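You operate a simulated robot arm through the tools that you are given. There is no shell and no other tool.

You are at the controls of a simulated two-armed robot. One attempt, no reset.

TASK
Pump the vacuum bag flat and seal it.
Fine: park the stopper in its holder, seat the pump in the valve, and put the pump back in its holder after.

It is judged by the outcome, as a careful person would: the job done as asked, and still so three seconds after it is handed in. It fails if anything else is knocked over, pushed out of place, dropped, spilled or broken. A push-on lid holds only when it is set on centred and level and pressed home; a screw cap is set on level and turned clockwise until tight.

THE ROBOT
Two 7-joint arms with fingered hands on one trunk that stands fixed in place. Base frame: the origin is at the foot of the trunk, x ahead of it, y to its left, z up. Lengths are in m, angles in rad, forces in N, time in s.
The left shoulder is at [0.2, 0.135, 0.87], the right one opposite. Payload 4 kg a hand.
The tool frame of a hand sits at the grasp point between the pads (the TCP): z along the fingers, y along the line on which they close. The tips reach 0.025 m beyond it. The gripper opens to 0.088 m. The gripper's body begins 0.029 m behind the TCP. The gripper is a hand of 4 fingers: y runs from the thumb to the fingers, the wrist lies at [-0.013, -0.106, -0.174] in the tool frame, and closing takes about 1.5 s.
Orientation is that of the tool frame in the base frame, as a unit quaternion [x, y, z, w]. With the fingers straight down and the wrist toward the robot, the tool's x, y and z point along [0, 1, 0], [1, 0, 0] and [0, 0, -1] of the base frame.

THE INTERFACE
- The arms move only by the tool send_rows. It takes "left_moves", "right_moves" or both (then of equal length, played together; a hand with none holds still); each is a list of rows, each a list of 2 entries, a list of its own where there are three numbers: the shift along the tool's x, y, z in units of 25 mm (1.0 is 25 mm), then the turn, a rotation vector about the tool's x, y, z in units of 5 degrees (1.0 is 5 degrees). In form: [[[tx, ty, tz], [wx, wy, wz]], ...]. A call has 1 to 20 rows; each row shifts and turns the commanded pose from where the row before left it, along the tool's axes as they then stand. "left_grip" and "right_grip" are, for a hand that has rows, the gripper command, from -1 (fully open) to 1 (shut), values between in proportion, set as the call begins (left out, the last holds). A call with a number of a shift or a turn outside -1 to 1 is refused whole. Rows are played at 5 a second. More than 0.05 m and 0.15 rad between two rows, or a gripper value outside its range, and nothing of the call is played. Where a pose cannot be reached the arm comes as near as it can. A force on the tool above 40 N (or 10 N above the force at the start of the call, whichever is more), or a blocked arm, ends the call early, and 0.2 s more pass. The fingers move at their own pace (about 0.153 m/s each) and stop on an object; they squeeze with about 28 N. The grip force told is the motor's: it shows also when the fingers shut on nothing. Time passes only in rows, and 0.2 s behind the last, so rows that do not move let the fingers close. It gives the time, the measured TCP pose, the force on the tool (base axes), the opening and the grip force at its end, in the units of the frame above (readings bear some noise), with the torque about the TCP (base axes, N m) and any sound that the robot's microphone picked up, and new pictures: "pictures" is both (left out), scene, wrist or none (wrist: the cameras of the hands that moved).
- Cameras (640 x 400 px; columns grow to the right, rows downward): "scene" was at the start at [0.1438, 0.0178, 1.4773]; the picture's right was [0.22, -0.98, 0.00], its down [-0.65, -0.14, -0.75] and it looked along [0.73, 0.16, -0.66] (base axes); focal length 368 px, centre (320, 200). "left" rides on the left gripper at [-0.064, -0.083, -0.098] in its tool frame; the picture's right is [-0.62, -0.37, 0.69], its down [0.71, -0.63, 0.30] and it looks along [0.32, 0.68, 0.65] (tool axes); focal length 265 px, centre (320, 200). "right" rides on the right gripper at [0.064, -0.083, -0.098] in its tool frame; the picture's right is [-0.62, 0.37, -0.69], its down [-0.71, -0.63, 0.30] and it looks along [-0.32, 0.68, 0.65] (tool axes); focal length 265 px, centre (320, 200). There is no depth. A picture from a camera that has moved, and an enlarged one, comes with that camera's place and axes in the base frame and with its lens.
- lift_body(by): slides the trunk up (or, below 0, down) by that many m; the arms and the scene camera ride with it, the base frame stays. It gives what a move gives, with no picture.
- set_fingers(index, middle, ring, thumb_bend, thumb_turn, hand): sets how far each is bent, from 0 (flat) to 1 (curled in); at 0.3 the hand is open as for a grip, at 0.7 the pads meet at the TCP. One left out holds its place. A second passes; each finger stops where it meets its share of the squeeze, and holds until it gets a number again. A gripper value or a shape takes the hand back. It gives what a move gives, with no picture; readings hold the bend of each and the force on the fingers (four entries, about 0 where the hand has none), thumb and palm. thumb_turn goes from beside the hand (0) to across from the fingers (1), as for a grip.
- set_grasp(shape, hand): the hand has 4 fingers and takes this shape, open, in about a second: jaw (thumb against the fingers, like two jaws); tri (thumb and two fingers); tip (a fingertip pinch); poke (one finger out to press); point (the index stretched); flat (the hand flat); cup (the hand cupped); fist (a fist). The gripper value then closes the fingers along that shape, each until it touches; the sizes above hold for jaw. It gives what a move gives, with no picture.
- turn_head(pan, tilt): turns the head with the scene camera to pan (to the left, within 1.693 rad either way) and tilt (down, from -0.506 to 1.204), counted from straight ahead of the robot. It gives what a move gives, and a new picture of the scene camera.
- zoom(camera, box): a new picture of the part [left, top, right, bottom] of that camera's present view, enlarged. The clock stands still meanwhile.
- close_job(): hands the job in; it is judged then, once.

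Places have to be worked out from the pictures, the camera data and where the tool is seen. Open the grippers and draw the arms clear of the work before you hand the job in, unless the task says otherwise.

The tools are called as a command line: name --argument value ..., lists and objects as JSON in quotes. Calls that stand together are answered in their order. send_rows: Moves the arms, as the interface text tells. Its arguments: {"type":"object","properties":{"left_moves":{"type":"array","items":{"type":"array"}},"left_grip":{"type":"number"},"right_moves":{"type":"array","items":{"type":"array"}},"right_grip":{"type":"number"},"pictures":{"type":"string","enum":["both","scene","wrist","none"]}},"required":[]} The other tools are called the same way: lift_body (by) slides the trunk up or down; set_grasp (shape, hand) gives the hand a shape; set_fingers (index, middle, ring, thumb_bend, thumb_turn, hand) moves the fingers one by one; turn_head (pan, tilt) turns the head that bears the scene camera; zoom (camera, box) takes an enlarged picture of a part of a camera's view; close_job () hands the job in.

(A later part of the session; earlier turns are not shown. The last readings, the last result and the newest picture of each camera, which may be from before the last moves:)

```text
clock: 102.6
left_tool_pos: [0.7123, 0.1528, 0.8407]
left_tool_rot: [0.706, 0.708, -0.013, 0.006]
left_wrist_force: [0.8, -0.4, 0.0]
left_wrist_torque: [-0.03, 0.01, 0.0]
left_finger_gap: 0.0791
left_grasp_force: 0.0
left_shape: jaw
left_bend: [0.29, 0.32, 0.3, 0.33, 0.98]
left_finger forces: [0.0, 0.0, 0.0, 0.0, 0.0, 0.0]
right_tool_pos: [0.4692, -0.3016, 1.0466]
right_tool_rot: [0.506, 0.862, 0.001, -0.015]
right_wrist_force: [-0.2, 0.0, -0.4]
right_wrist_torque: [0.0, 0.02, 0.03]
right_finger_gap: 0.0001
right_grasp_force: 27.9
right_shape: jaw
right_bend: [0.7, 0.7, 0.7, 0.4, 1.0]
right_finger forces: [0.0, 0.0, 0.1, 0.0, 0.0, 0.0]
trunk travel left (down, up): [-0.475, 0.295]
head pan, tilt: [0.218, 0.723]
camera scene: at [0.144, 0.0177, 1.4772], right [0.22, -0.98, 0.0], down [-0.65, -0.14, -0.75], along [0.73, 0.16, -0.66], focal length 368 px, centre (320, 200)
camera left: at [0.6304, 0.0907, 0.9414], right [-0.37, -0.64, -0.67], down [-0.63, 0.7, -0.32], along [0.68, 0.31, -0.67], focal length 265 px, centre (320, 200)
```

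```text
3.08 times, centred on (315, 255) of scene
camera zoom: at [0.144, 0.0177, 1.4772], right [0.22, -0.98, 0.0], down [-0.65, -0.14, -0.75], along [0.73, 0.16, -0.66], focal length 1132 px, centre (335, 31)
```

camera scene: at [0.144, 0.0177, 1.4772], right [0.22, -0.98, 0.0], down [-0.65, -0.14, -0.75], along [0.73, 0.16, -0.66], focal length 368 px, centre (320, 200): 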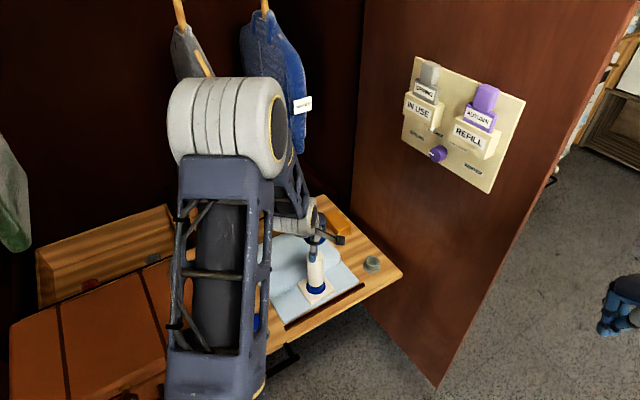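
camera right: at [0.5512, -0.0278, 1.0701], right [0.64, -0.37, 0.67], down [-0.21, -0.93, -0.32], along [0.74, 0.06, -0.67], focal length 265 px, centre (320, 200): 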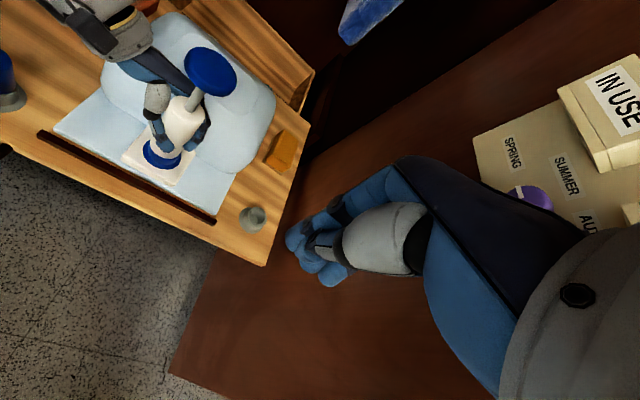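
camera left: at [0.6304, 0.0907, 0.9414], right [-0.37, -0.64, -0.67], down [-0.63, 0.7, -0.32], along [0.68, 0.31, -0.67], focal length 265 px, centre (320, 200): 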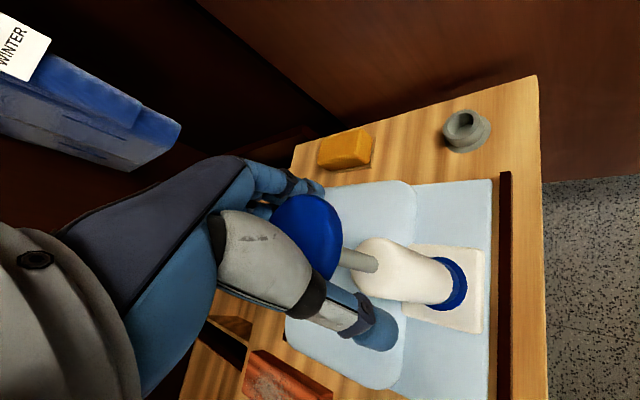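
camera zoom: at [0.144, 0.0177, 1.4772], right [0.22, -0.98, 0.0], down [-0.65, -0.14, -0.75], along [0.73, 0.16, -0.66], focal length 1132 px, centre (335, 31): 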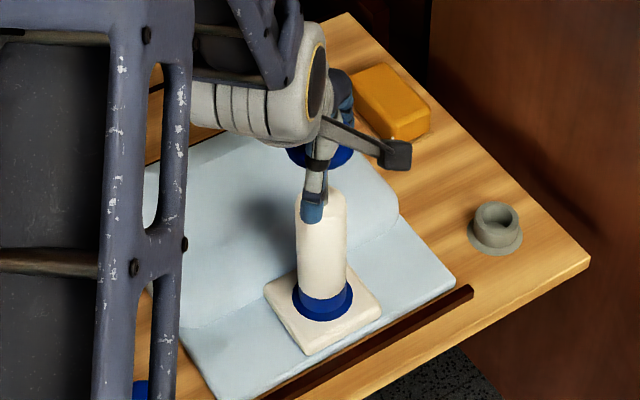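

The bag is much lower, but I can't tell whether it is fully flat. I'll do three more strokes, slightly deeper with a short dwell, and compare.

send_rows --left_moves '[[[0, 0, 0.9], [0, 0, 0]], [[0, 0, 0.9], [0, 0, 0]], [[0, 0, 0.85], [0, 0, 0]], [[0, 0, 0], [0, 0, 0]], [[0, 0, -0.9], [0, 0, 0]], [[0, 0, -0.9], [0, 0, 0]], [[0, 0, -0.85], [0, 0, 0]], [[0, 0, 0.9], [0, 0, 0]], [[0, 0, 0.9], [0, 0, 0]], [[0, 0, 0.85], [0, 0, 0]], [[0, 0, 0], [0, 0, 0]], [[0, 0, -0.9], [0, 0, 0]], [[0, 0, -0.9], [0, 0, 0]], [[0, 0, -0.85], [0, 0, 0]], [[0, 0, 0.9], [0, 0, 0]], [[0, 0, 0.9], [0, 0, 0]], [[0, 0, 0.85], [0, 0, 0]], [[0, 0, 0], [0, 0, 0]]]'

zoom --camera "scene" --box '[230, 190, 400, 320]'

```text
clock: 106.4
left_tool_pos: [0.7126, 0.1536, 0.7744]
left_tool_rot: [0.706, 0.708, -0.011, 0.008]
left_wrist_force: [-0.3, -0.5, 8.2]
left_wrist_torque: [-0.05, 0.0, 0.02]
left_finger_gap: 0.0791
left_grasp_force: 0.0
left_shape: jaw
left_bend: [0.29, 0.32, 0.3, 0.33, 0.98]
left_finger forces: [3.9, 0.0, 0.0, 0.0, 3.4, 0.0]
right_tool_pos: [0.4695, -0.3005, 1.0467]
right_tool_rot: [0.506, 0.863, 0.002, -0.015]
right_wrist_force: [-0.4, 0.1, 0.5]
right_wrist_torque: [-0.03, 0.02, -0.01]
right_finger_gap: 0.0
right_grasp_force: 27.9
right_shape: jaw
right_bend: [0.7, 0.7, 0.7, 0.4, 1.0]
right_finger forces: [0.0, 0.0, 0.0, 0.1, 0.1, 0.1]
trunk travel left (down, up): [-0.475, 0.295]
head pan, tilt: [0.218, 0.723]
camera scene: at [0.1437, 0.0177, 1.4773], right [0.22, -0.98, 0.0], down [-0.65, -0.14, -0.75], along [0.73, 0.16, -0.66], focal length 368 px, centre (320, 200)
camera left: at [0.63, 0.0913, 0.875], right [-0.37, -0.64, -0.67], down [-0.63, 0.7, -0.32], along [0.68, 0.31, -0.67], focal length 265 px, centre (320, 200)
```

scene: 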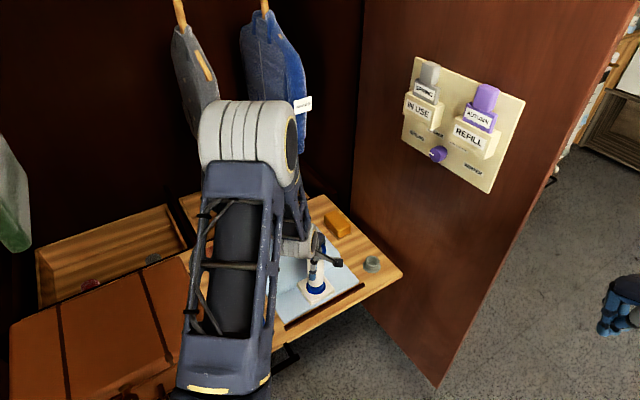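
left: 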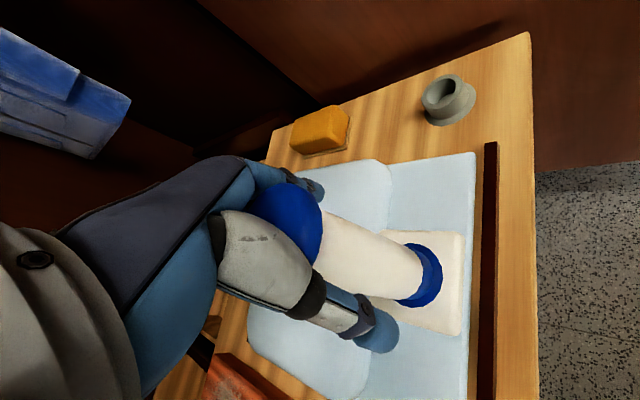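

```text
3.08 times, centred on (315, 255) of scene
camera zoom: at [0.1437, 0.0177, 1.4773], right [0.22, -0.98, 0.0], down [-0.65, -0.14, -0.75], along [0.73, 0.16, -0.66], focal length 1132 px, centre (335, 31)
```

zoom: 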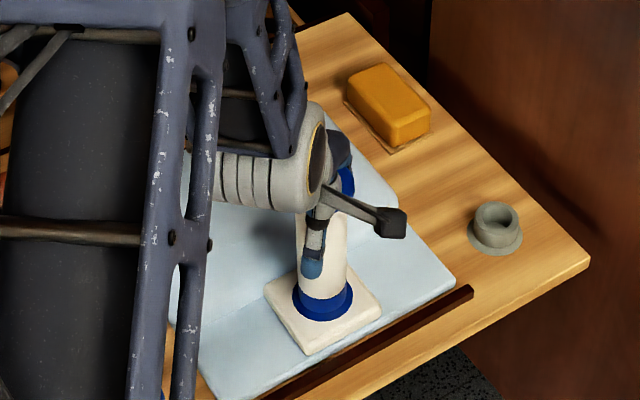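

Flatter still. I'll do a few more strokes until nothing changes.

send_rows --left_moves '[[[0, 0, -0.9], [0, 0, 0]], [[0, 0, -0.9], [0, 0, 0]], [[0, 0, -0.85], [0, 0, 0]], [[0, 0, 0.9], [0, 0, 0]], [[0, 0, 0.9], [0, 0, 0]], [[0, 0, 0.85], [0, 0, 0]], [[0, 0, 0], [0, 0, 0]], [[0, 0, -0.9], [0, 0, 0]], [[0, 0, -0.9], [0, 0, 0]], [[0, 0, -0.85], [0, 0, 0]], [[0, 0, 0.9], [0, 0, 0]], [[0, 0, 0.9], [0, 0, 0]], [[0, 0, 0.85], [0, 0, 0]], [[0, 0, 0], [0, 0, 0]], [[0, 0, -0.9], [0, 0, 0]], [[0, 0, -0.9], [0, 0, 0]], [[0, 0, -0.85], [0, 0, 0]]]'

zoom --camera "left" --box '[260, 80, 560, 400]'

zoom --camera "scene" --box '[230, 190, 400, 320]'

```text
clock: 110.0
left_tool_pos: [0.7148, 0.1548, 0.8395]
left_tool_rot: [0.706, 0.708, -0.012, 0.007]
left_wrist_force: [-0.6, 0.4, -0.4]
left_wrist_torque: [0.02, -0.04, 0.02]
left_finger_gap: 0.0788
left_grasp_force: 0.1
left_shape: jaw
left_bend: [0.29, 0.32, 0.3, 0.33, 0.98]
left_finger forces: [0.0, 0.0, 0.0, 0.1, 0.1, 0.1]
right_tool_pos: [0.4689, -0.3002, 1.0464]
right_tool_rot: [0.506, 0.862, 0.002, -0.016]
right_wrist_force: [1.2, -0.2, 0.2]
right_wrist_torque: [0.02, -0.02, 0.03]
right_finger_gap: 0.0002
right_grasp_force: 28.3
right_shape: jaw
right_bend: [0.7, 0.7, 0.7, 0.4, 1.0]
right_finger forces: [0.0, 0.0, 0.1, 0.0, 0.0, 0.0]
trunk travel left (down, up): [-0.475, 0.295]
head pan, tilt: [0.218, 0.723]
camera scene: at [0.144, 0.0177, 1.4772], right [0.22, -0.98, 0.0], down [-0.65, -0.14, -0.75], along [0.73, 0.16, -0.66], focal length 368 px, centre (320, 200)
camera left: at [0.6321, 0.0922, 0.9403], right [-0.37, -0.64, -0.67], down [-0.64, 0.7, -0.32], along [0.68, 0.31, -0.67], focal length 265 px, centre (320, 200)
```

scene: 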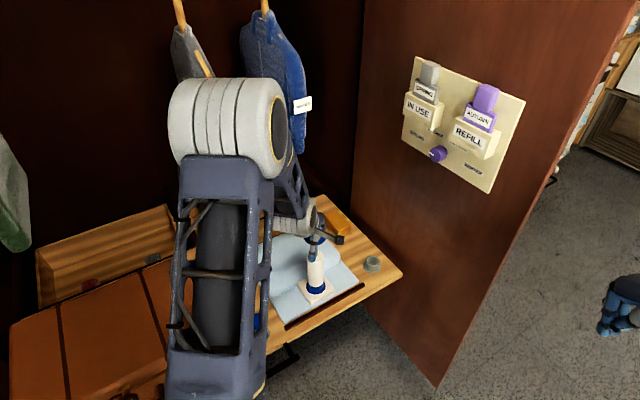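
left: 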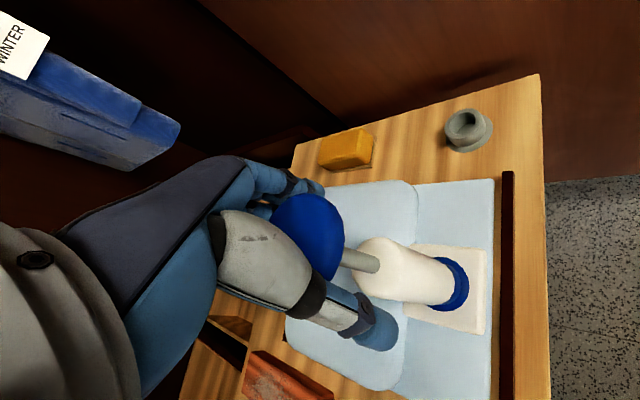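

```text
1.25 times, centred on (410, 240) of left
camera zoom: at [0.6321, 0.0922, 0.9403], right [-0.37, -0.64, -0.67], down [-0.64, 0.7, -0.32], along [0.68, 0.31, -0.67], focal length 332 px, centre (208, 150)
```

zoom: 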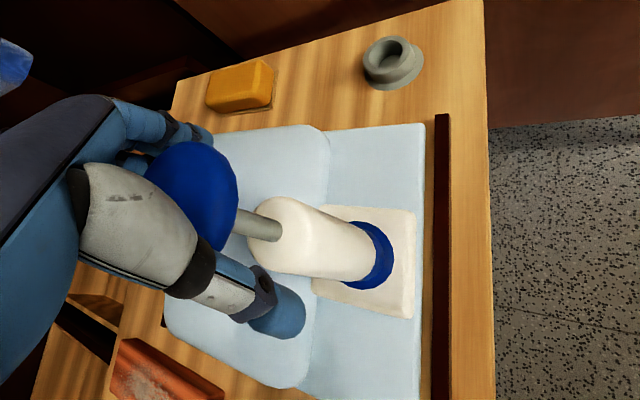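

```text
3.08 times, centred on (315, 255) of scene
camera zoom: at [0.144, 0.0177, 1.4772], right [0.22, -0.98, 0.0], down [-0.65, -0.14, -0.75], along [0.73, 0.16, -0.66], focal length 1132 px, centre (335, 31)
```

zoom: 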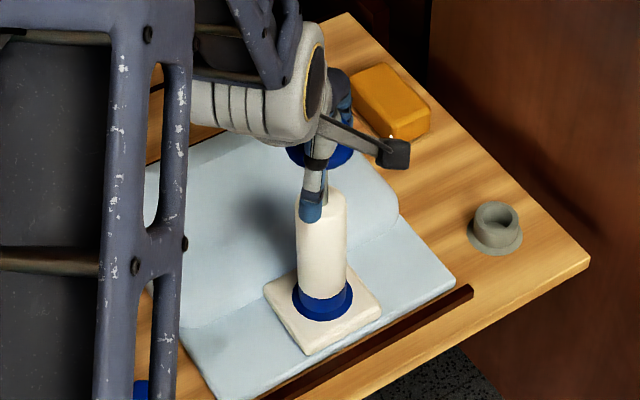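

Changes are now small, so the bag may be at its minimum. I'll lift the hand well clear of the knob to get an unobstructed look.

send_rows --left_moves '[[[0, 0, -0.9], [0, 0, 0]], [[0, 0, -0.9], [0, 0, 0]], [[0, 0, -0.9], [0, 0, 0]], [[0, 0, -0.9], [0, 0, 0]], [[0.9, 0, 0], [0, 0, 0]], [[0.9, 0, 0], [0, 0, 0]], [[0.9, 0, 0], [0, 0, 0]], [[0.9, 0, 0], [0, 0, 0]], [[0.9, -0.5, 0], [0, 0, 0]]]'

zoom --camera "scene" --box '[220, 190, 420, 350]'

```text
clock: 112.0
left_tool_pos: [0.7008, 0.2682, 0.9269]
left_tool_rot: [0.706, 0.708, -0.011, 0.007]
left_wrist_force: [0.0, -0.8, -0.2]
left_wrist_torque: [0.01, 0.0, 0.04]
left_finger_gap: 0.0791
left_grasp_force: 0.0
left_shape: jaw
left_bend: [0.29, 0.32, 0.3, 0.33, 0.98]
left_finger forces: [0.0, 0.0, 0.0, 0.0, 0.0, 0.0]
right_tool_pos: [0.4683, -0.2998, 1.0468]
right_tool_rot: [0.506, 0.863, 0.0, -0.015]
right_wrist_force: [-0.6, -1.0, 0.1]
right_wrist_torque: [0.01, 0.01, -0.03]
right_finger_gap: 0.0003
right_grasp_force: 28.2
right_shape: jaw
right_bend: [0.7, 0.7, 0.7, 0.4, 1.0]
right_finger forces: [0.0, 0.0, 0.0, 0.0, 0.1, 0.0]
trunk travel left (down, up): [-0.475, 0.295]
head pan, tilt: [0.218, 0.723]
camera scene: at [0.1439, 0.0175, 1.4773], right [0.22, -0.98, 0.0], down [-0.65, -0.14, -0.75], along [0.73, 0.16, -0.66], focal length 368 px, centre (320, 200)
camera left: at [0.6178, 0.2064, 1.0278], right [-0.37, -0.64, -0.67], down [-0.63, 0.7, -0.32], along [0.68, 0.31, -0.67], focal length 265 px, centre (320, 200)
```

scene: 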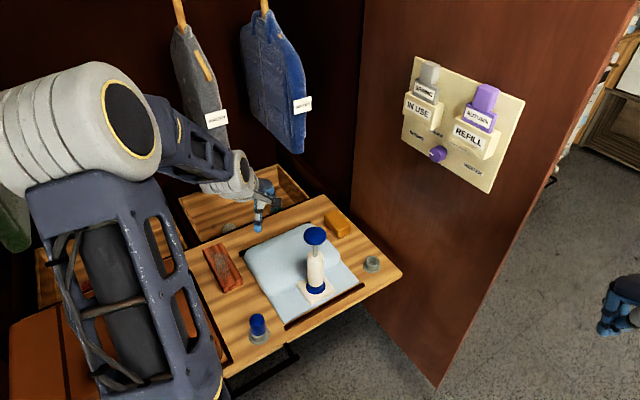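
left: 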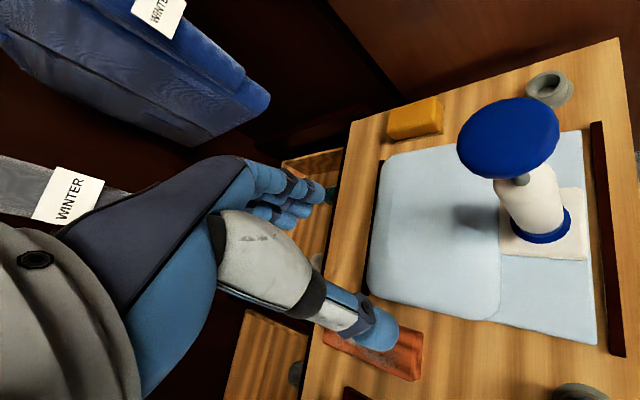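

```text
2.50 times, centred on (320, 270) of scene
camera zoom: at [0.1439, 0.0175, 1.4773], right [0.22, -0.98, 0.0], down [-0.65, -0.14, -0.75], along [0.73, 0.16, -0.66], focal length 920 px, centre (320, 25)
```

zoom: 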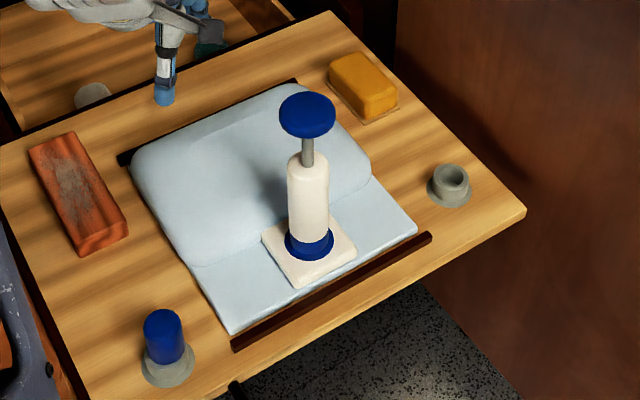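

The bag is nearly flat. For certainty I'll go back, do four more full strokes and compare this same view.

send_rows --left_moves '[[[-0.92, 0.5, 0], [0, 0, 0]], [[-0.92, 0, 0], [0, 0, 0]], [[-0.92, 0, 0], [0, 0, 0]], [[-0.92, 0, 0], [0, 0, 0]], [[-0.9, 0, 0], [0, 0, 0]], [[0, 0, 0.9], [0, 0, 0]], [[0, 0, 0.9], [0, 0, 0]], [[0, 0, 0.9], [0, 0, 0]], [[0, 0, 0.8], [0, 0, 0]], [[0, 0, 0.9], [0, 0, 0]], [[0, 0, 0.9], [0, 0, 0]], [[0, 0, 0.85], [0, 0, 0]], [[0, 0, 0], [0, 0, 0]], [[0, 0, -0.9], [0, 0, 0]], [[0, 0, -0.9], [0, 0, 0]], [[0, 0, -0.85], [0, 0, 0]]]' --pictures "wrist"

send_rows --left_moves '[[[0, 0, 0.9], [0, 0, 0]], [[0, 0, 0.9], [0, 0, 0]], [[0, 0, 0.9], [0, 0, 0]], [[0, 0, 0], [0, 0, 0]], [[0, 0, -0.9], [0, 0, 0]], [[0, 0, -0.9], [0, 0, 0]], [[0, 0, -0.9], [0, 0, 0]], [[0, 0, 0.9], [0, 0, 0]], [[0, 0, 0.9], [0, 0, 0]], [[0, 0, 0.9], [0, 0, 0]], [[0, 0, 0], [0, 0, 0]], [[0, 0, -0.9], [0, 0, 0]], [[0, 0, -0.9], [0, 0, 0]], [[0, 0, -0.9], [0, 0, 0]]]' --pictures "none"

send_rows --left_moves '[[[0, 0, 0.9], [0, 0, 0]], [[0, 0, 0.9], [0, 0, 0]], [[0, 0, 0.9], [0, 0, 0]], [[0, 0, 0], [0, 0, 0]], [[0, 0, -0.9], [0, 0, 0]], [[0, 0, -0.9], [0, 0, 0]], [[0, 0, -0.9], [0, 0, 0]], [[0, 0, -0.9], [0, 0, 0]], [[0, 0, -0.9], [0, 0, 0]], [[0, 0, -0.9], [0, 0, 0]], [[0, 0, -0.9], [0, 0, 0]], [[0.9, 0, 0], [0, 0, 0]], [[0.9, 0, 0], [0, 0, 0]], [[0.9, 0, 0], [0, 0, 0]], [[0.9, 0, 0], [0, 0, 0]], [[0.9, -0.5, 0], [0, 0, 0]]]'

zoom --camera "scene" --box '[220, 190, 420, 350]'

```text
clock: 115.4
left_tool_pos: [0.7136, 0.1533, 0.8424]
left_tool_rot: [0.706, 0.708, -0.013, 0.007]
left_wrist_force: [-0.1, 0.0, -0.5]
left_wrist_torque: [0.0, 0.02, 0.03]
left_finger_gap: 0.0792
left_grasp_force: 0.2
left_shape: jaw
left_bend: [0.29, 0.32, 0.3, 0.33, 0.98]
left_finger forces: [0.1, 0.0, 0.0, 0.0, 0.1, 0.0]
right_tool_pos: [0.468, -0.3005, 1.0445]
right_tool_rot: [0.506, 0.862, 0.001, -0.015]
right_wrist_force: [-0.4, -0.2, 0.0]
right_wrist_torque: [-0.01, 0.02, -0.03]
right_finger_gap: 0.0001
right_grasp_force: 27.7
right_shape: jaw
right_bend: [0.7, 0.7, 0.7, 0.4, 1.0]
right_finger forces: [0.0, 0.1, 0.1, 0.0, 0.0, 0.0]
trunk travel left (down, up): [-0.475, 0.295]
head pan, tilt: [0.218, 0.723]
camera left: at [0.6314, 0.0907, 0.9443], right [-0.37, -0.64, -0.67], down [-0.64, 0.7, -0.32], along [0.68, 0.31, -0.67], focal length 265 px, centre (320, 200)
```

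left: 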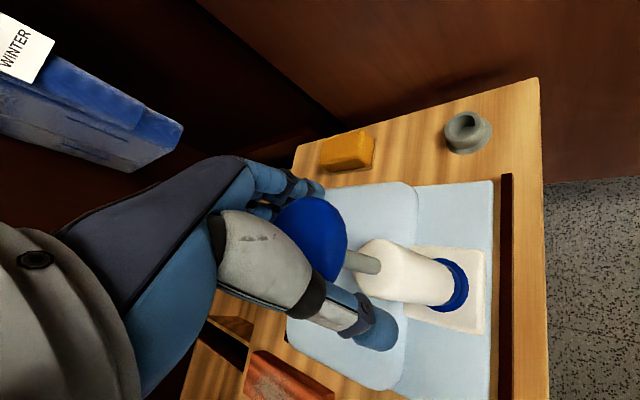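

```text
clock: 118.4
left_tool_pos: [0.7128, 0.1534, 0.8411]
left_tool_rot: [0.706, 0.708, -0.013, 0.007]
left_wrist_force: [0.4, 0.0, 0.0]
left_wrist_torque: [-0.01, 0.02, -0.02]
left_finger_gap: 0.0792
left_grasp_force: 0.0
left_shape: jaw
left_bend: [0.29, 0.32, 0.3, 0.33, 0.98]
left_finger forces: [0.0, 0.0, 0.1, 0.0, 0.0, 0.1]
right_tool_pos: [0.4686, -0.2997, 1.0462]
right_tool_rot: [0.506, 0.863, 0.002, -0.015]
right_wrist_force: [-0.4, -0.5, -0.3]
right_wrist_torque: [0.04, -0.01, 0.01]
right_finger_gap: 0.0
right_grasp_force: 28.5
right_shape: jaw
right_bend: [0.7, 0.7, 0.7, 0.4, 1.0]
right_finger forces: [0.0, 0.0, 0.1, 0.1, 0.1, 0.0]
trunk travel left (down, up): [-0.475, 0.295]
head pan, tilt: [0.218, 0.723]
```

```text
clock: 121.8
left_tool_pos: [0.7012, 0.2677, 0.9278]
left_tool_rot: [0.706, 0.708, -0.012, 0.007]
left_wrist_force: [0.1, -0.2, 0.2]
left_wrist_torque: [0.01, -0.02, -0.01]
left_finger_gap: 0.0791
left_grasp_force: 0.1
left_shape: jaw
left_bend: [0.29, 0.32, 0.3, 0.33, 0.98]
left_finger forces: [0.0, 0.0, 0.1, 0.0, 0.0, 0.0]
right_tool_pos: [0.4701, -0.3007, 1.0468]
right_tool_rot: [0.506, 0.862, 0.001, -0.015]
right_wrist_force: [0.6, -0.8, -0.2]
right_wrist_torque: [0.01, 0.01, 0.0]
right_finger_gap: 0.0
right_grasp_force: 28.1
right_shape: jaw
right_bend: [0.7, 0.7, 0.7, 0.4, 1.0]
right_finger forces: [0.1, 0.1, 0.0, 0.0, 0.0, 0.0]
trunk travel left (down, up): [-0.475, 0.295]
head pan, tilt: [0.218, 0.723]
camera scene: at [0.1439, 0.0175, 1.4773], right [0.22, -0.98, 0.0], down [-0.65, -0.14, -0.75], along [0.73, 0.16, -0.66], focal length 368 px, centre (320, 200)
camera left: at [0.6175, 0.2055, 1.0305], right [-0.37, -0.64, -0.67], down [-0.63, 0.7, -0.32], along [0.68, 0.31, -0.67], focal length 265 px, centre (320, 200)
```

scene: 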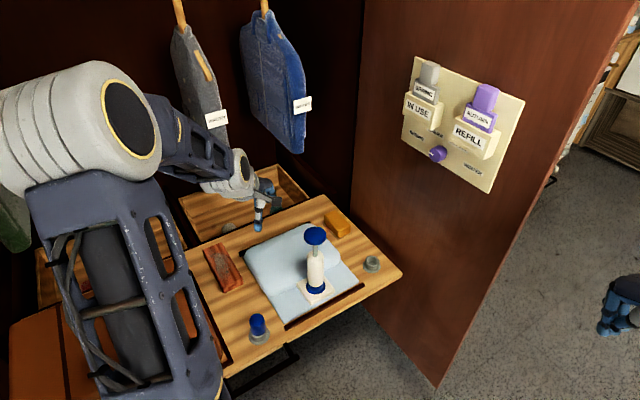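
left: 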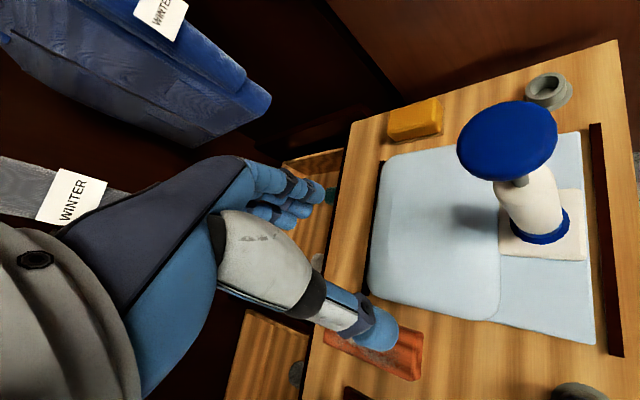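

```text
2.50 times, centred on (320, 270) of scene
camera zoom: at [0.1439, 0.0175, 1.4773], right [0.22, -0.98, 0.0], down [-0.65, -0.14, -0.75], along [0.73, 0.16, -0.66], focal length 920 px, centre (320, 25)
```

zoom: 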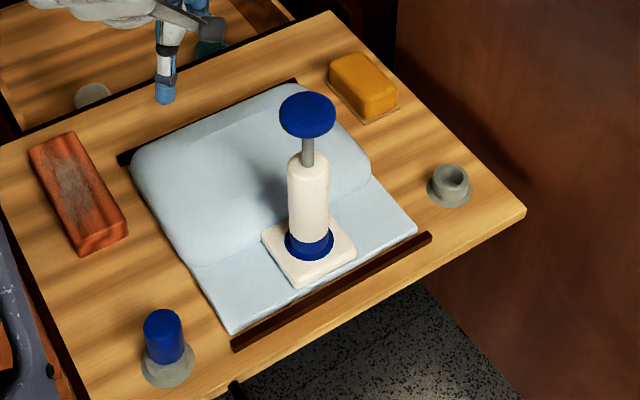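

No further change, so the bag is as flat as it gets. Now I'll turn the left hand back to the side-grasp orientation and return to the pre-grasp point beside the pump.

send_rows --left_moves '[[[0, 0, 0], [0, -1, 0]], [[0, 0, 0], [0, -1, 0]], [[0, 0, 0], [0, -1, 0]], [[0, 0, 0], [0, -1, 0]], [[0, 0, 0], [0, -1, 0]], [[0, 0, 0], [0, -1, 0]], [[0, 0, 0], [0, -1, 0]], [[0, 0, 0], [0, -1, 0]], [[0.366, 0.08, 0.857], [0, 0, 0]], [[0.366, 0.08, 0.857], [0, 0, 0]], [[0.366, 0.08, 0.857], [0, 0, 0]], [[0.366, 0.08, 0.857], [0, 0, 0]], [[0.366, 0.08, 0.857], [0, 0, 0]]]'

```text
clock: 124.6
left_tool_pos: [0.7122, 0.2283, 0.8171]
left_tool_rot: [0.659, 0.663, -0.252, 0.249]
left_wrist_force: [-0.8, -0.7, -0.5]
left_wrist_torque: [-0.01, 0.0, -0.01]
left_finger_gap: 0.079
left_grasp_force: 0.0
left_shape: jaw
left_bend: [0.29, 0.32, 0.3, 0.33, 0.98]
left_finger forces: [0.0, 0.0, 0.0, 0.0, 0.0, 0.1]
right_tool_pos: [0.4694, -0.3, 1.0456]
right_tool_rot: [0.506, 0.862, 0.001, -0.016]
right_wrist_force: [-0.4, 0.7, -0.1]
right_wrist_torque: [-0.01, 0.0, 0.01]
right_finger_gap: 0.0
right_grasp_force: 28.2
right_shape: jaw
right_bend: [0.7, 0.7, 0.7, 0.4, 1.0]
right_finger forces: [0.1, 0.1, 0.1, 0.0, 0.0, 0.0]
trunk travel left (down, up): [-0.475, 0.295]
head pan, tilt: [0.218, 0.723]
camera scene: at [0.1437, 0.0178, 1.4773], right [0.22, -0.98, 0.0], down [-0.65, -0.14, -0.75], along [0.73, 0.16, -0.66], focal length 368 px, centre (320, 200)
camera left: at [0.6293, 0.2458, 0.9354], right [-0.37, -0.92, -0.11], down [-0.64, 0.33, -0.7], along [0.68, -0.19, -0.71], focal length 265 px, centre (320, 200)
```

scene: 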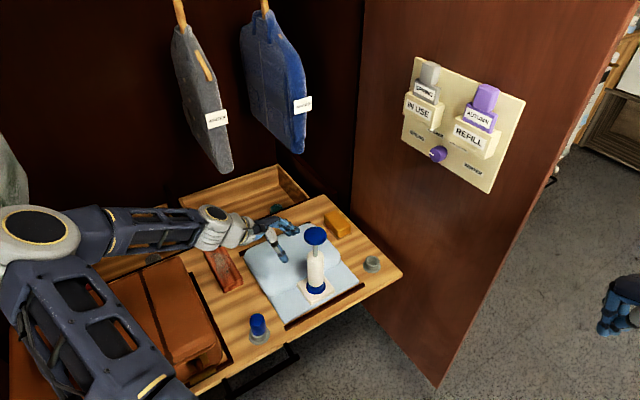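
left: 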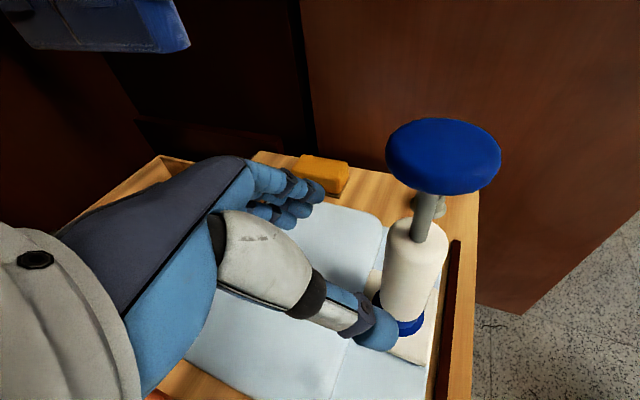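

The approach is lined up. I'll advance to the same grasp pose I released from.

send_rows --left_moves '[[[0.012, -0.01, 0.787], [0, 0, 0]], [[0.012, -0.01, 0.787], [0, 0, 0]], [[0.012, -0.01, 0.787], [0, 0, 0]], [[0.012, -0.01, 0.787], [0, 0, 0]], [[0.012, -0.01, 0.787], [0, 0, 0]], [[0.012, -0.01, 0.787], [0, 0, 0]]]'

zoom --camera "scene" --box '[220, 180, 400, 320]'

```text
clock: 126.0
left_tool_pos: [0.7088, 0.154, 0.7298]
left_tool_rot: [0.659, 0.663, -0.252, 0.249]
left_wrist_force: [-0.1, -0.4, -0.4]
left_wrist_torque: [0.02, 0.02, 0.01]
left_finger_gap: 0.0791
left_grasp_force: 0.1
left_shape: jaw
left_bend: [0.29, 0.32, 0.3, 0.33, 0.98]
left_finger forces: [0.0, 0.0, 0.1, 0.1, 0.0, 0.1]
right_tool_pos: [0.4695, -0.2984, 1.0457]
right_tool_rot: [0.506, 0.862, 0.001, -0.015]
right_wrist_force: [0.1, -0.5, -0.1]
right_wrist_torque: [0.02, -0.01, 0.02]
right_finger_gap: 0.0
right_grasp_force: 27.9
right_shape: jaw
right_bend: [0.7, 0.7, 0.7, 0.4, 1.0]
right_finger forces: [0.0, 0.0, 0.1, 0.0, 0.0, 0.0]
trunk travel left (down, up): [-0.475, 0.295]
head pan, tilt: [0.218, 0.723]
camera scene: at [0.1438, 0.0178, 1.4773], right [0.22, -0.98, 0.0], down [-0.65, -0.14, -0.75], along [0.73, 0.16, -0.66], focal length 368 px, centre (320, 200)
camera left: at [0.6259, 0.1704, 0.8475], right [-0.37, -0.93, -0.1], down [-0.64, 0.33, -0.7], along [0.68, -0.19, -0.71], focal length 265 px, centre (320, 200)
```

scene: 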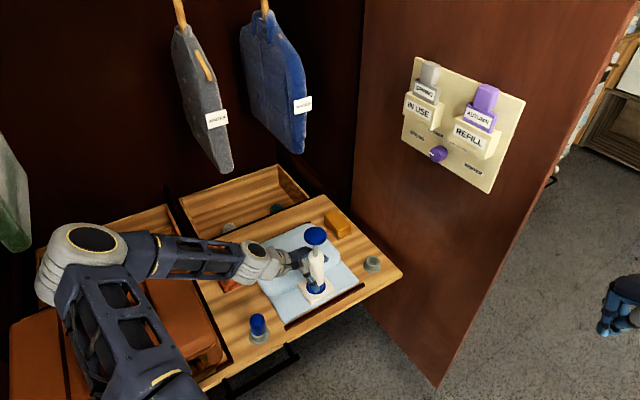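
left: 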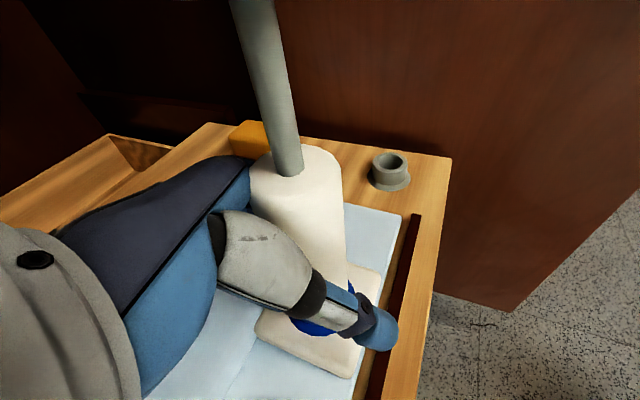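

```text
2.86 times, centred on (310, 250) of scene
camera zoom: at [0.1438, 0.0178, 1.4773], right [0.22, -0.98, 0.0], down [-0.65, -0.14, -0.75], along [0.73, 0.16, -0.66], focal length 1051 px, centre (349, 57)
```

zoom: 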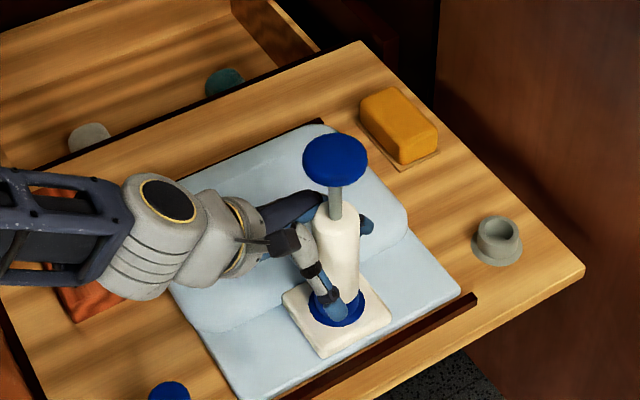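

send_rows --left_moves '[[[0, 0.06, 0.14], [0, 0, 0]], [[0, 0, 0], [0, 0, 0]]]' --pictures "none"

send_rows --left_moves '[[[0, 0, 0], [0, 0, 0]], [[0, 0, 0], [0, 0, 0]], [[0, 0, 0], [0, 0, 0]], [[0, 0, 0], [0, 0, 0]], [[0, 0, 0], [0, 0, 0]], [[0, 0, 0], [0, 0, 0]], [[0, 0, 0], [0, 0, 0]], [[0, 0, 0], [0, 0, 0]]]' --left_grip 1

zoom --camera "scene" --box '[220, 180, 400, 320]'

```text
clock: 126.6
left_tool_pos: [0.7103, 0.1526, 0.7274]
left_tool_rot: [0.66, 0.663, -0.252, 0.249]
left_wrist_force: [0.0, 0.5, 1.5]
left_wrist_torque: [-0.03, -0.01, 0.0]
left_finger_gap: 0.079
left_grasp_force: 0.0
left_shape: jaw
left_bend: [0.29, 0.32, 0.3, 0.33, 0.98]
left_finger forces: [0.0, 0.0, 0.0, 0.0, 0.1, 0.5]
right_tool_pos: [0.469, -0.3006, 1.0464]
right_tool_rot: [0.506, 0.862, 0.0, -0.016]
right_wrist_force: [-0.2, 0.3, 1.1]
right_wrist_torque: [0.02, -0.04, 0.02]
right_finger_gap: 0.0
right_grasp_force: 27.5
right_shape: jaw
right_bend: [0.7, 0.7, 0.7, 0.4, 1.0]
right_finger forces: [0.1, 0.0, 0.0, 0.0, 0.0, 0.1]
trunk travel left (down, up): [-0.475, 0.295]
head pan, tilt: [0.218, 0.723]
```

```text
clock: 128.4
left_tool_pos: [0.71, 0.1506, 0.7271]
left_tool_rot: [0.658, 0.664, -0.253, 0.249]
left_wrist_force: [0.9, -2.9, -0.6]
left_wrist_torque: [-0.14, -0.07, -0.01]
left_finger_gap: 0.0264
left_grasp_force: 27.6
left_shape: jaw
left_bend: [0.75, 0.48, 0.42, 0.76, 1.0]
left_finger forces: [15.7, 6.0, 3.7, 0.0, 23.7, 2.0]
right_tool_pos: [0.4688, -0.3002, 1.0455]
right_tool_rot: [0.506, 0.862, 0.001, -0.016]
right_wrist_force: [0.5, 0.0, 0.9]
right_wrist_torque: [0.01, 0.02, 0.0]
right_finger_gap: 0.0
right_grasp_force: 28.1
right_shape: jaw
right_bend: [0.7, 0.7, 0.7, 0.4, 1.0]
right_finger forces: [0.0, 0.0, 0.0, 0.0, 0.1, 0.0]
trunk travel left (down, up): [-0.475, 0.295]
head pan, tilt: [0.218, 0.723]
camera scene: at [0.1439, 0.0177, 1.4773], right [0.22, -0.98, 0.0], down [-0.65, -0.14, -0.75], along [0.73, 0.16, -0.66], focal length 368 px, centre (320, 200)
camera left: at [0.6278, 0.1679, 0.8447], right [-0.37, -0.92, -0.1], down [-0.64, 0.33, -0.7], along [0.68, -0.19, -0.71], focal length 265 px, centre (320, 200)
```

scene: 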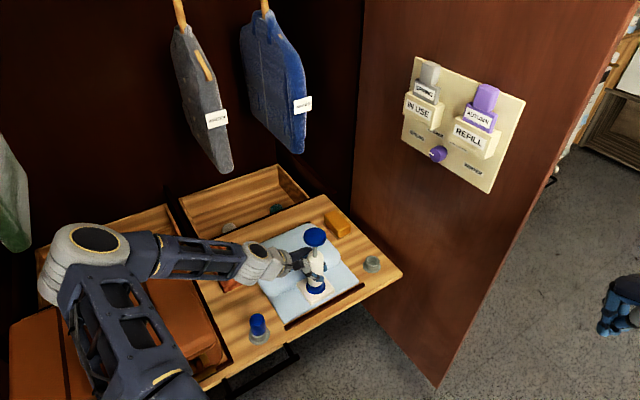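
left: 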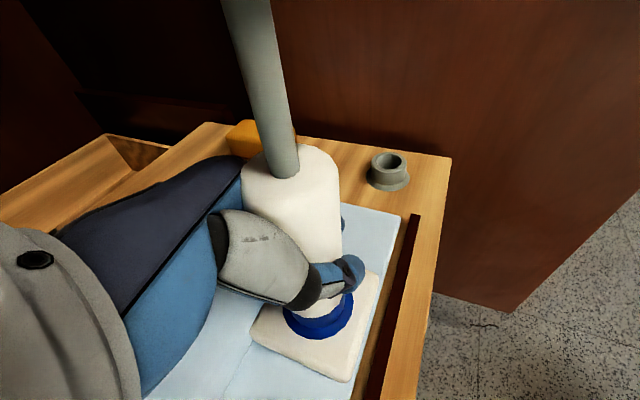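

```text
2.86 times, centred on (310, 250) of scene
camera zoom: at [0.1439, 0.0177, 1.4773], right [0.22, -0.98, 0.0], down [-0.65, -0.14, -0.75], along [0.73, 0.16, -0.66], focal length 1051 px, centre (349, 57)
```

zoom: 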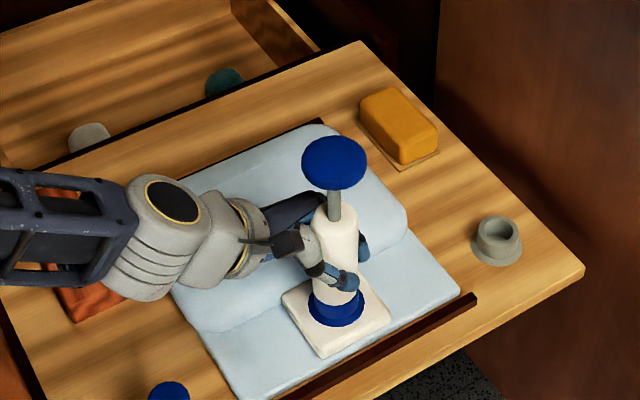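

The pump is gripped and upright. I'll lift it straight up out of the valve.

send_rows --left_moves '[[[-0.13, 0, -0.15], [0, 0, 0]], [[-0.2, 0, -0.22], [0, 0, 0]], [[-0.26, 0, -0.3], [0, 0, 0]], [[-0.4, 0, -0.45], [0, 0, 0]], [[-0.53, 0, -0.6], [0, 0, 0]], [[-0.53, 0, -0.6], [0, 0, 0]], [[-0.53, 0, -0.6], [0, 0, 0]], [[-0.4, 0, -0.45], [0, 0, 0]]]'

zoom --camera "scene" --box '[220, 160, 400, 320]'

```text
clock: 130.2
left_tool_pos: [0.7107, 0.15, 0.8409]
left_tool_rot: [0.66, 0.663, -0.252, 0.248]
left_wrist_force: [0.1, 0.1, -1.9]
left_wrist_torque: [-0.05, 0.01, -0.01]
left_finger_gap: 0.0263
left_grasp_force: 27.6
left_shape: jaw
left_bend: [0.75, 0.48, 0.42, 0.76, 1.0]
left_finger forces: [15.2, 5.2, 3.9, 0.0, 23.6, 1.4]
right_tool_pos: [0.4686, -0.3002, 1.0458]
right_tool_rot: [0.506, 0.862, 0.001, -0.016]
right_wrist_force: [0.8, 0.2, -0.3]
right_wrist_torque: [-0.01, 0.0, 0.01]
right_finger_gap: 0.0
right_grasp_force: 27.5
right_shape: jaw
right_bend: [0.7, 0.7, 0.7, 0.4, 1.0]
right_finger forces: [0.1, 0.0, 0.0, 0.0, 0.0, 0.1]
trunk travel left (down, up): [-0.475, 0.295]
head pan, tilt: [0.218, 0.723]
camera scene: at [0.144, 0.0178, 1.4772], right [0.22, -0.98, 0.0], down [-0.65, -0.14, -0.75], along [0.73, 0.16, -0.66], focal length 368 px, centre (320, 200)
camera left: at [0.6288, 0.1678, 0.9569], right [-0.37, -0.92, -0.1], down [-0.64, 0.33, -0.7], along [0.68, -0.19, -0.71], focal length 265 px, centre (320, 200)
```

scene: 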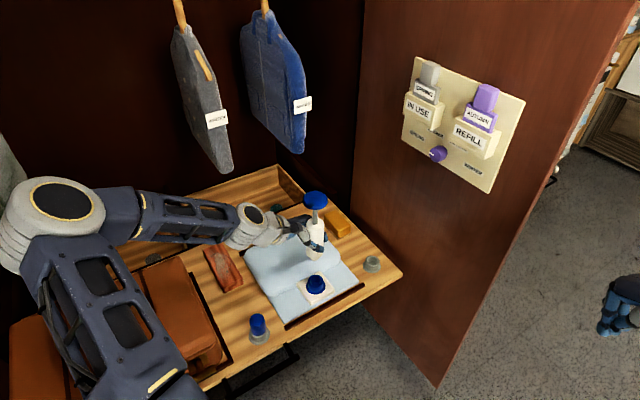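
left: 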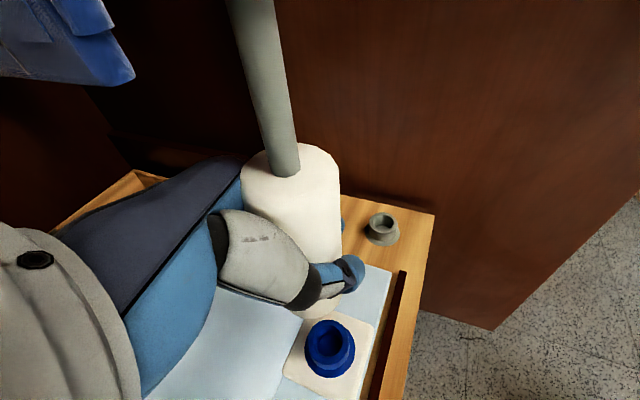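

```text
2.50 times, centred on (310, 240) of scene
camera zoom: at [0.144, 0.0178, 1.4772], right [0.22, -0.98, 0.0], down [-0.65, -0.14, -0.75], along [0.73, 0.16, -0.66], focal length 920 px, centre (345, 100)
```

zoom: 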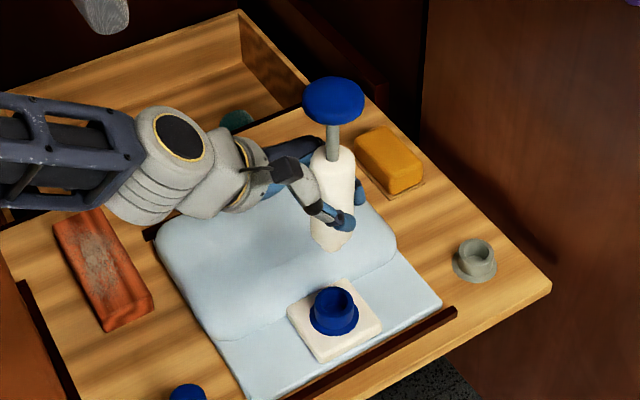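

The pump came out upright. I'll carry it straight across to above its holder.

send_rows --left_moves '[[[-0.684, 0.822, 0.604], [0, 0, 0]], [[-0.684, 0.822, 0.604], [0, 0, 0]], [[-0.684, 0.822, 0.604], [0, 0, 0]], [[-0.684, 0.822, 0.604], [0, 0, 0]], [[-0.684, 0.822, 0.604], [0, 0, 0]], [[-0.684, 0.822, 0.604], [0, 0, 0]]]'

zoom --camera "scene" --box '[335, 200, 405, 280]'

zoom --camera "left" --box '[260, 240, 400, 380]'

```text
clock: 131.6
left_tool_pos: [0.8364, 0.017, 0.8374]
left_tool_rot: [0.658, 0.664, -0.252, 0.249]
left_wrist_force: [-0.4, 0.5, -2.1]
left_wrist_torque: [-0.03, 0.01, -0.03]
left_finger_gap: 0.0266
left_grasp_force: 28.5
left_shape: jaw
left_bend: [0.75, 0.48, 0.42, 0.76, 1.0]
left_finger forces: [15.1, 5.2, 3.9, 0.1, 23.4, 1.2]
right_tool_pos: [0.4695, -0.2992, 1.0467]
right_tool_rot: [0.506, 0.863, 0.002, -0.016]
right_wrist_force: [-0.6, 0.2, -1.0]
right_wrist_torque: [0.01, 0.02, -0.05]
right_finger_gap: 0.0
right_grasp_force: 28.0
right_shape: jaw
right_bend: [0.7, 0.7, 0.7, 0.4, 1.0]
right_finger forces: [0.1, 0.0, 0.0, 0.0, 0.0, 0.0]
trunk travel left (down, up): [-0.475, 0.295]
head pan, tilt: [0.218, 0.723]
camera scene: at [0.1438, 0.018, 1.4773], right [0.22, -0.98, 0.0], down [-0.65, -0.14, -0.75], along [0.73, 0.16, -0.66], focal length 368 px, centre (320, 200)
camera left: at [0.7527, 0.0329, 0.9556], right [-0.36, -0.93, -0.1], down [-0.64, 0.33, -0.7], along [0.68, -0.19, -0.71], focal length 265 px, centre (320, 200)
```

scene: 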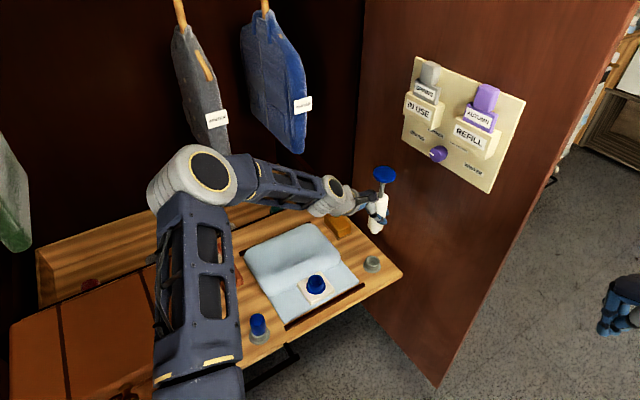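
left: 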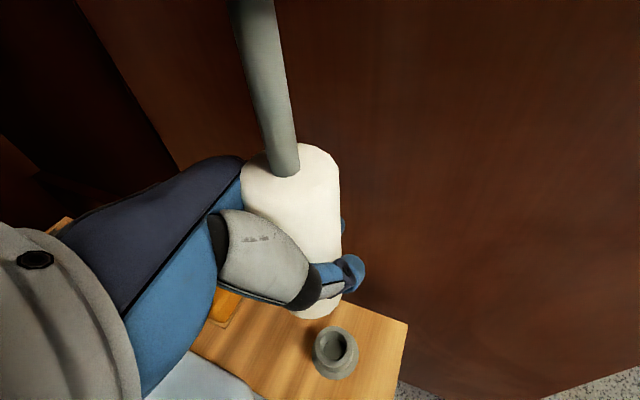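

```text
5.00 times, centred on (370, 240) of scene
camera zoom: at [0.1438, 0.018, 1.4773], right [0.22, -0.98, 0.0], down [-0.65, -0.14, -0.75], along [0.73, 0.16, -0.66], focal length 1839 px, centre (70, 0)
```

zoom: 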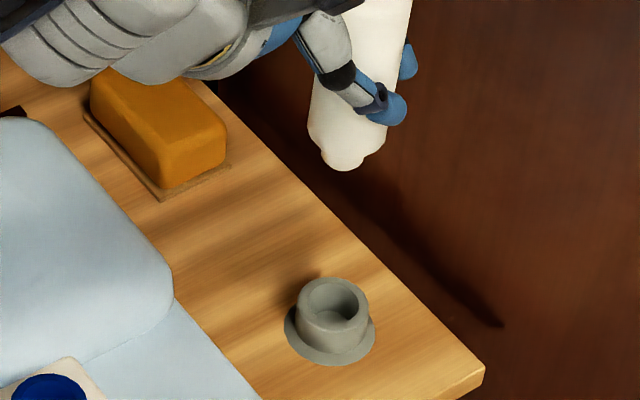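

```text
2.86 times, centred on (330, 310) of left
camera zoom: at [0.7527, 0.0329, 0.9556], right [-0.36, -0.93, -0.1], down [-0.64, 0.33, -0.7], along [0.68, -0.19, -0.71], focal length 758 px, centre (291, -114)
```

zoom: 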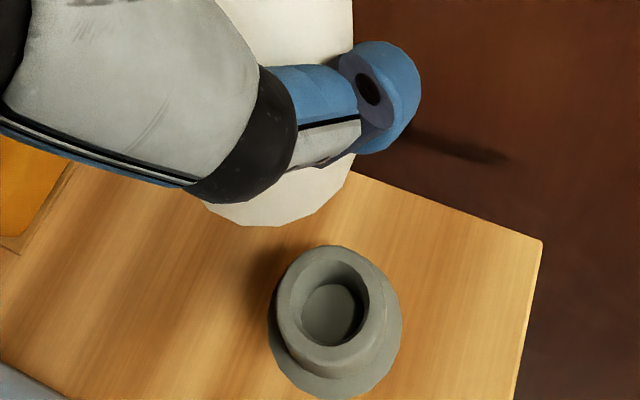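

The holder is at about (0.839, 0.0166) and the pump axis is about 5 mm too far toward +y. I'll correct that and descend to just above the holder.

send_rows --left_moves '[[[-0.15, 0.04, 0.13], [0, 0, 0]], [[0.53, 0, 0.6], [0, 0, 0]], [[0.53, 0, 0.6], [0, 0, 0]], [[0.53, 0, 0.6], [0, 0, 0]], [[0.48, 0, 0.54], [0, 0, 0]], [[0.4, 0, 0.45], [0, 0, 0]]]' --pictures "none"

zoom --camera "scene" --box '[335, 200, 405, 280]'

zoom --camera "left" --box '[260, 230, 400, 370]'

```text
clock: 133.0
left_tool_pos: [0.8365, 0.0091, 0.7455]
left_tool_rot: [0.659, 0.664, -0.252, 0.249]
left_wrist_force: [-0.3, 0.7, -1.1]
left_wrist_torque: [-0.03, 0.03, -0.02]
left_finger_gap: 0.0264
left_grasp_force: 28.1
left_shape: jaw
left_bend: [0.75, 0.48, 0.42, 0.76, 1.0]
left_finger forces: [15.3, 5.3, 4.0, 0.1, 23.5, 1.4]
right_tool_pos: [0.469, -0.2999, 1.0473]
right_tool_rot: [0.506, 0.862, 0.0, -0.015]
right_wrist_force: [-0.4, -0.5, 0.1]
right_wrist_torque: [0.0, -0.02, 0.0]
right_finger_gap: 0.0001
right_grasp_force: 28.0
right_shape: jaw
right_bend: [0.7, 0.7, 0.7, 0.4, 1.0]
right_finger forces: [0.1, 0.1, 0.1, 0.0, 0.0, 0.0]
trunk travel left (down, up): [-0.475, 0.295]
head pan, tilt: [0.218, 0.723]
```

```text
5.00 times, centred on (370, 240) of scene
camera zoom: at [0.1439, 0.0177, 1.4773], right [0.22, -0.98, 0.0], down [-0.65, -0.14, -0.75], along [0.73, 0.16, -0.66], focal length 1839 px, centre (70, 0)
```

zoom: 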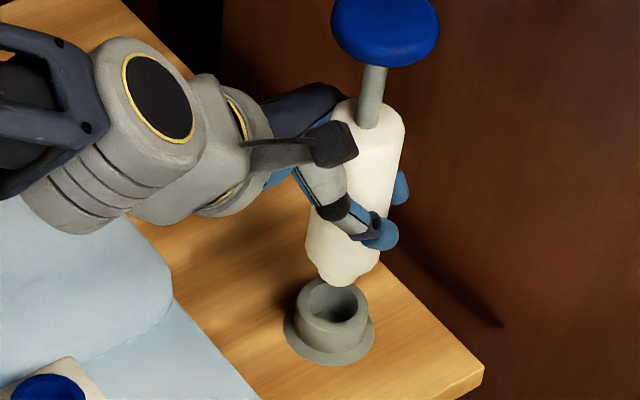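

```text
2.86 times, centred on (330, 300) of left
camera zoom: at [0.753, 0.0255, 0.8619], right [-0.37, -0.92, -0.11], down [-0.64, 0.33, -0.7], along [0.68, -0.19, -0.71], focal length 758 px, centre (291, -86)
```

zoom: 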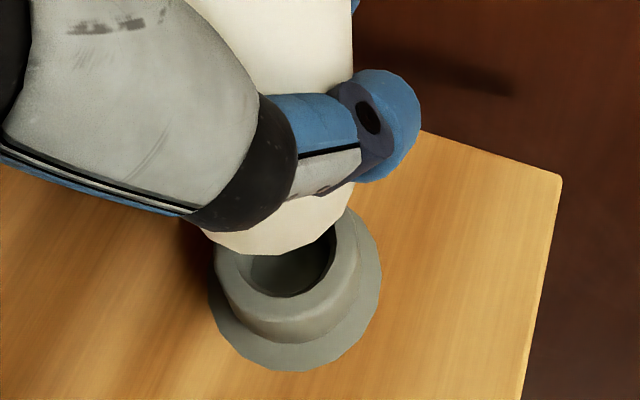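

The two views disagree slightly, so I'll zoom further before inserting.

zoom --camera "left" --box '[280, 270, 370, 340]'

zoom --camera "scene" --box '[355, 240, 395, 275]'

```text
5.71 times, centred on (325, 305) of left
camera zoom: at [0.753, 0.0255, 0.8619], right [-0.37, -0.92, -0.11], down [-0.64, 0.33, -0.7], along [0.68, -0.19, -0.71], focal length 1517 px, centre (291, -400)
```

zoom: 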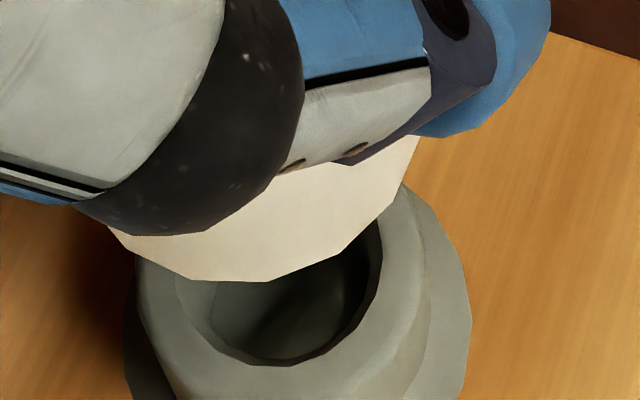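

```text
11.43 times, centred on (375, 258) of scene
camera zoom: at [0.1439, 0.0177, 1.4773], right [0.22, -0.98, 0.0], down [-0.65, -0.14, -0.75], along [0.73, 0.16, -0.66], focal length 4204 px, centre (-309, -457)
```

zoom: 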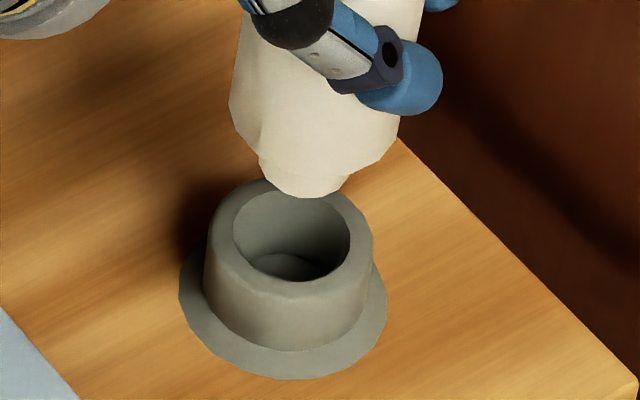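

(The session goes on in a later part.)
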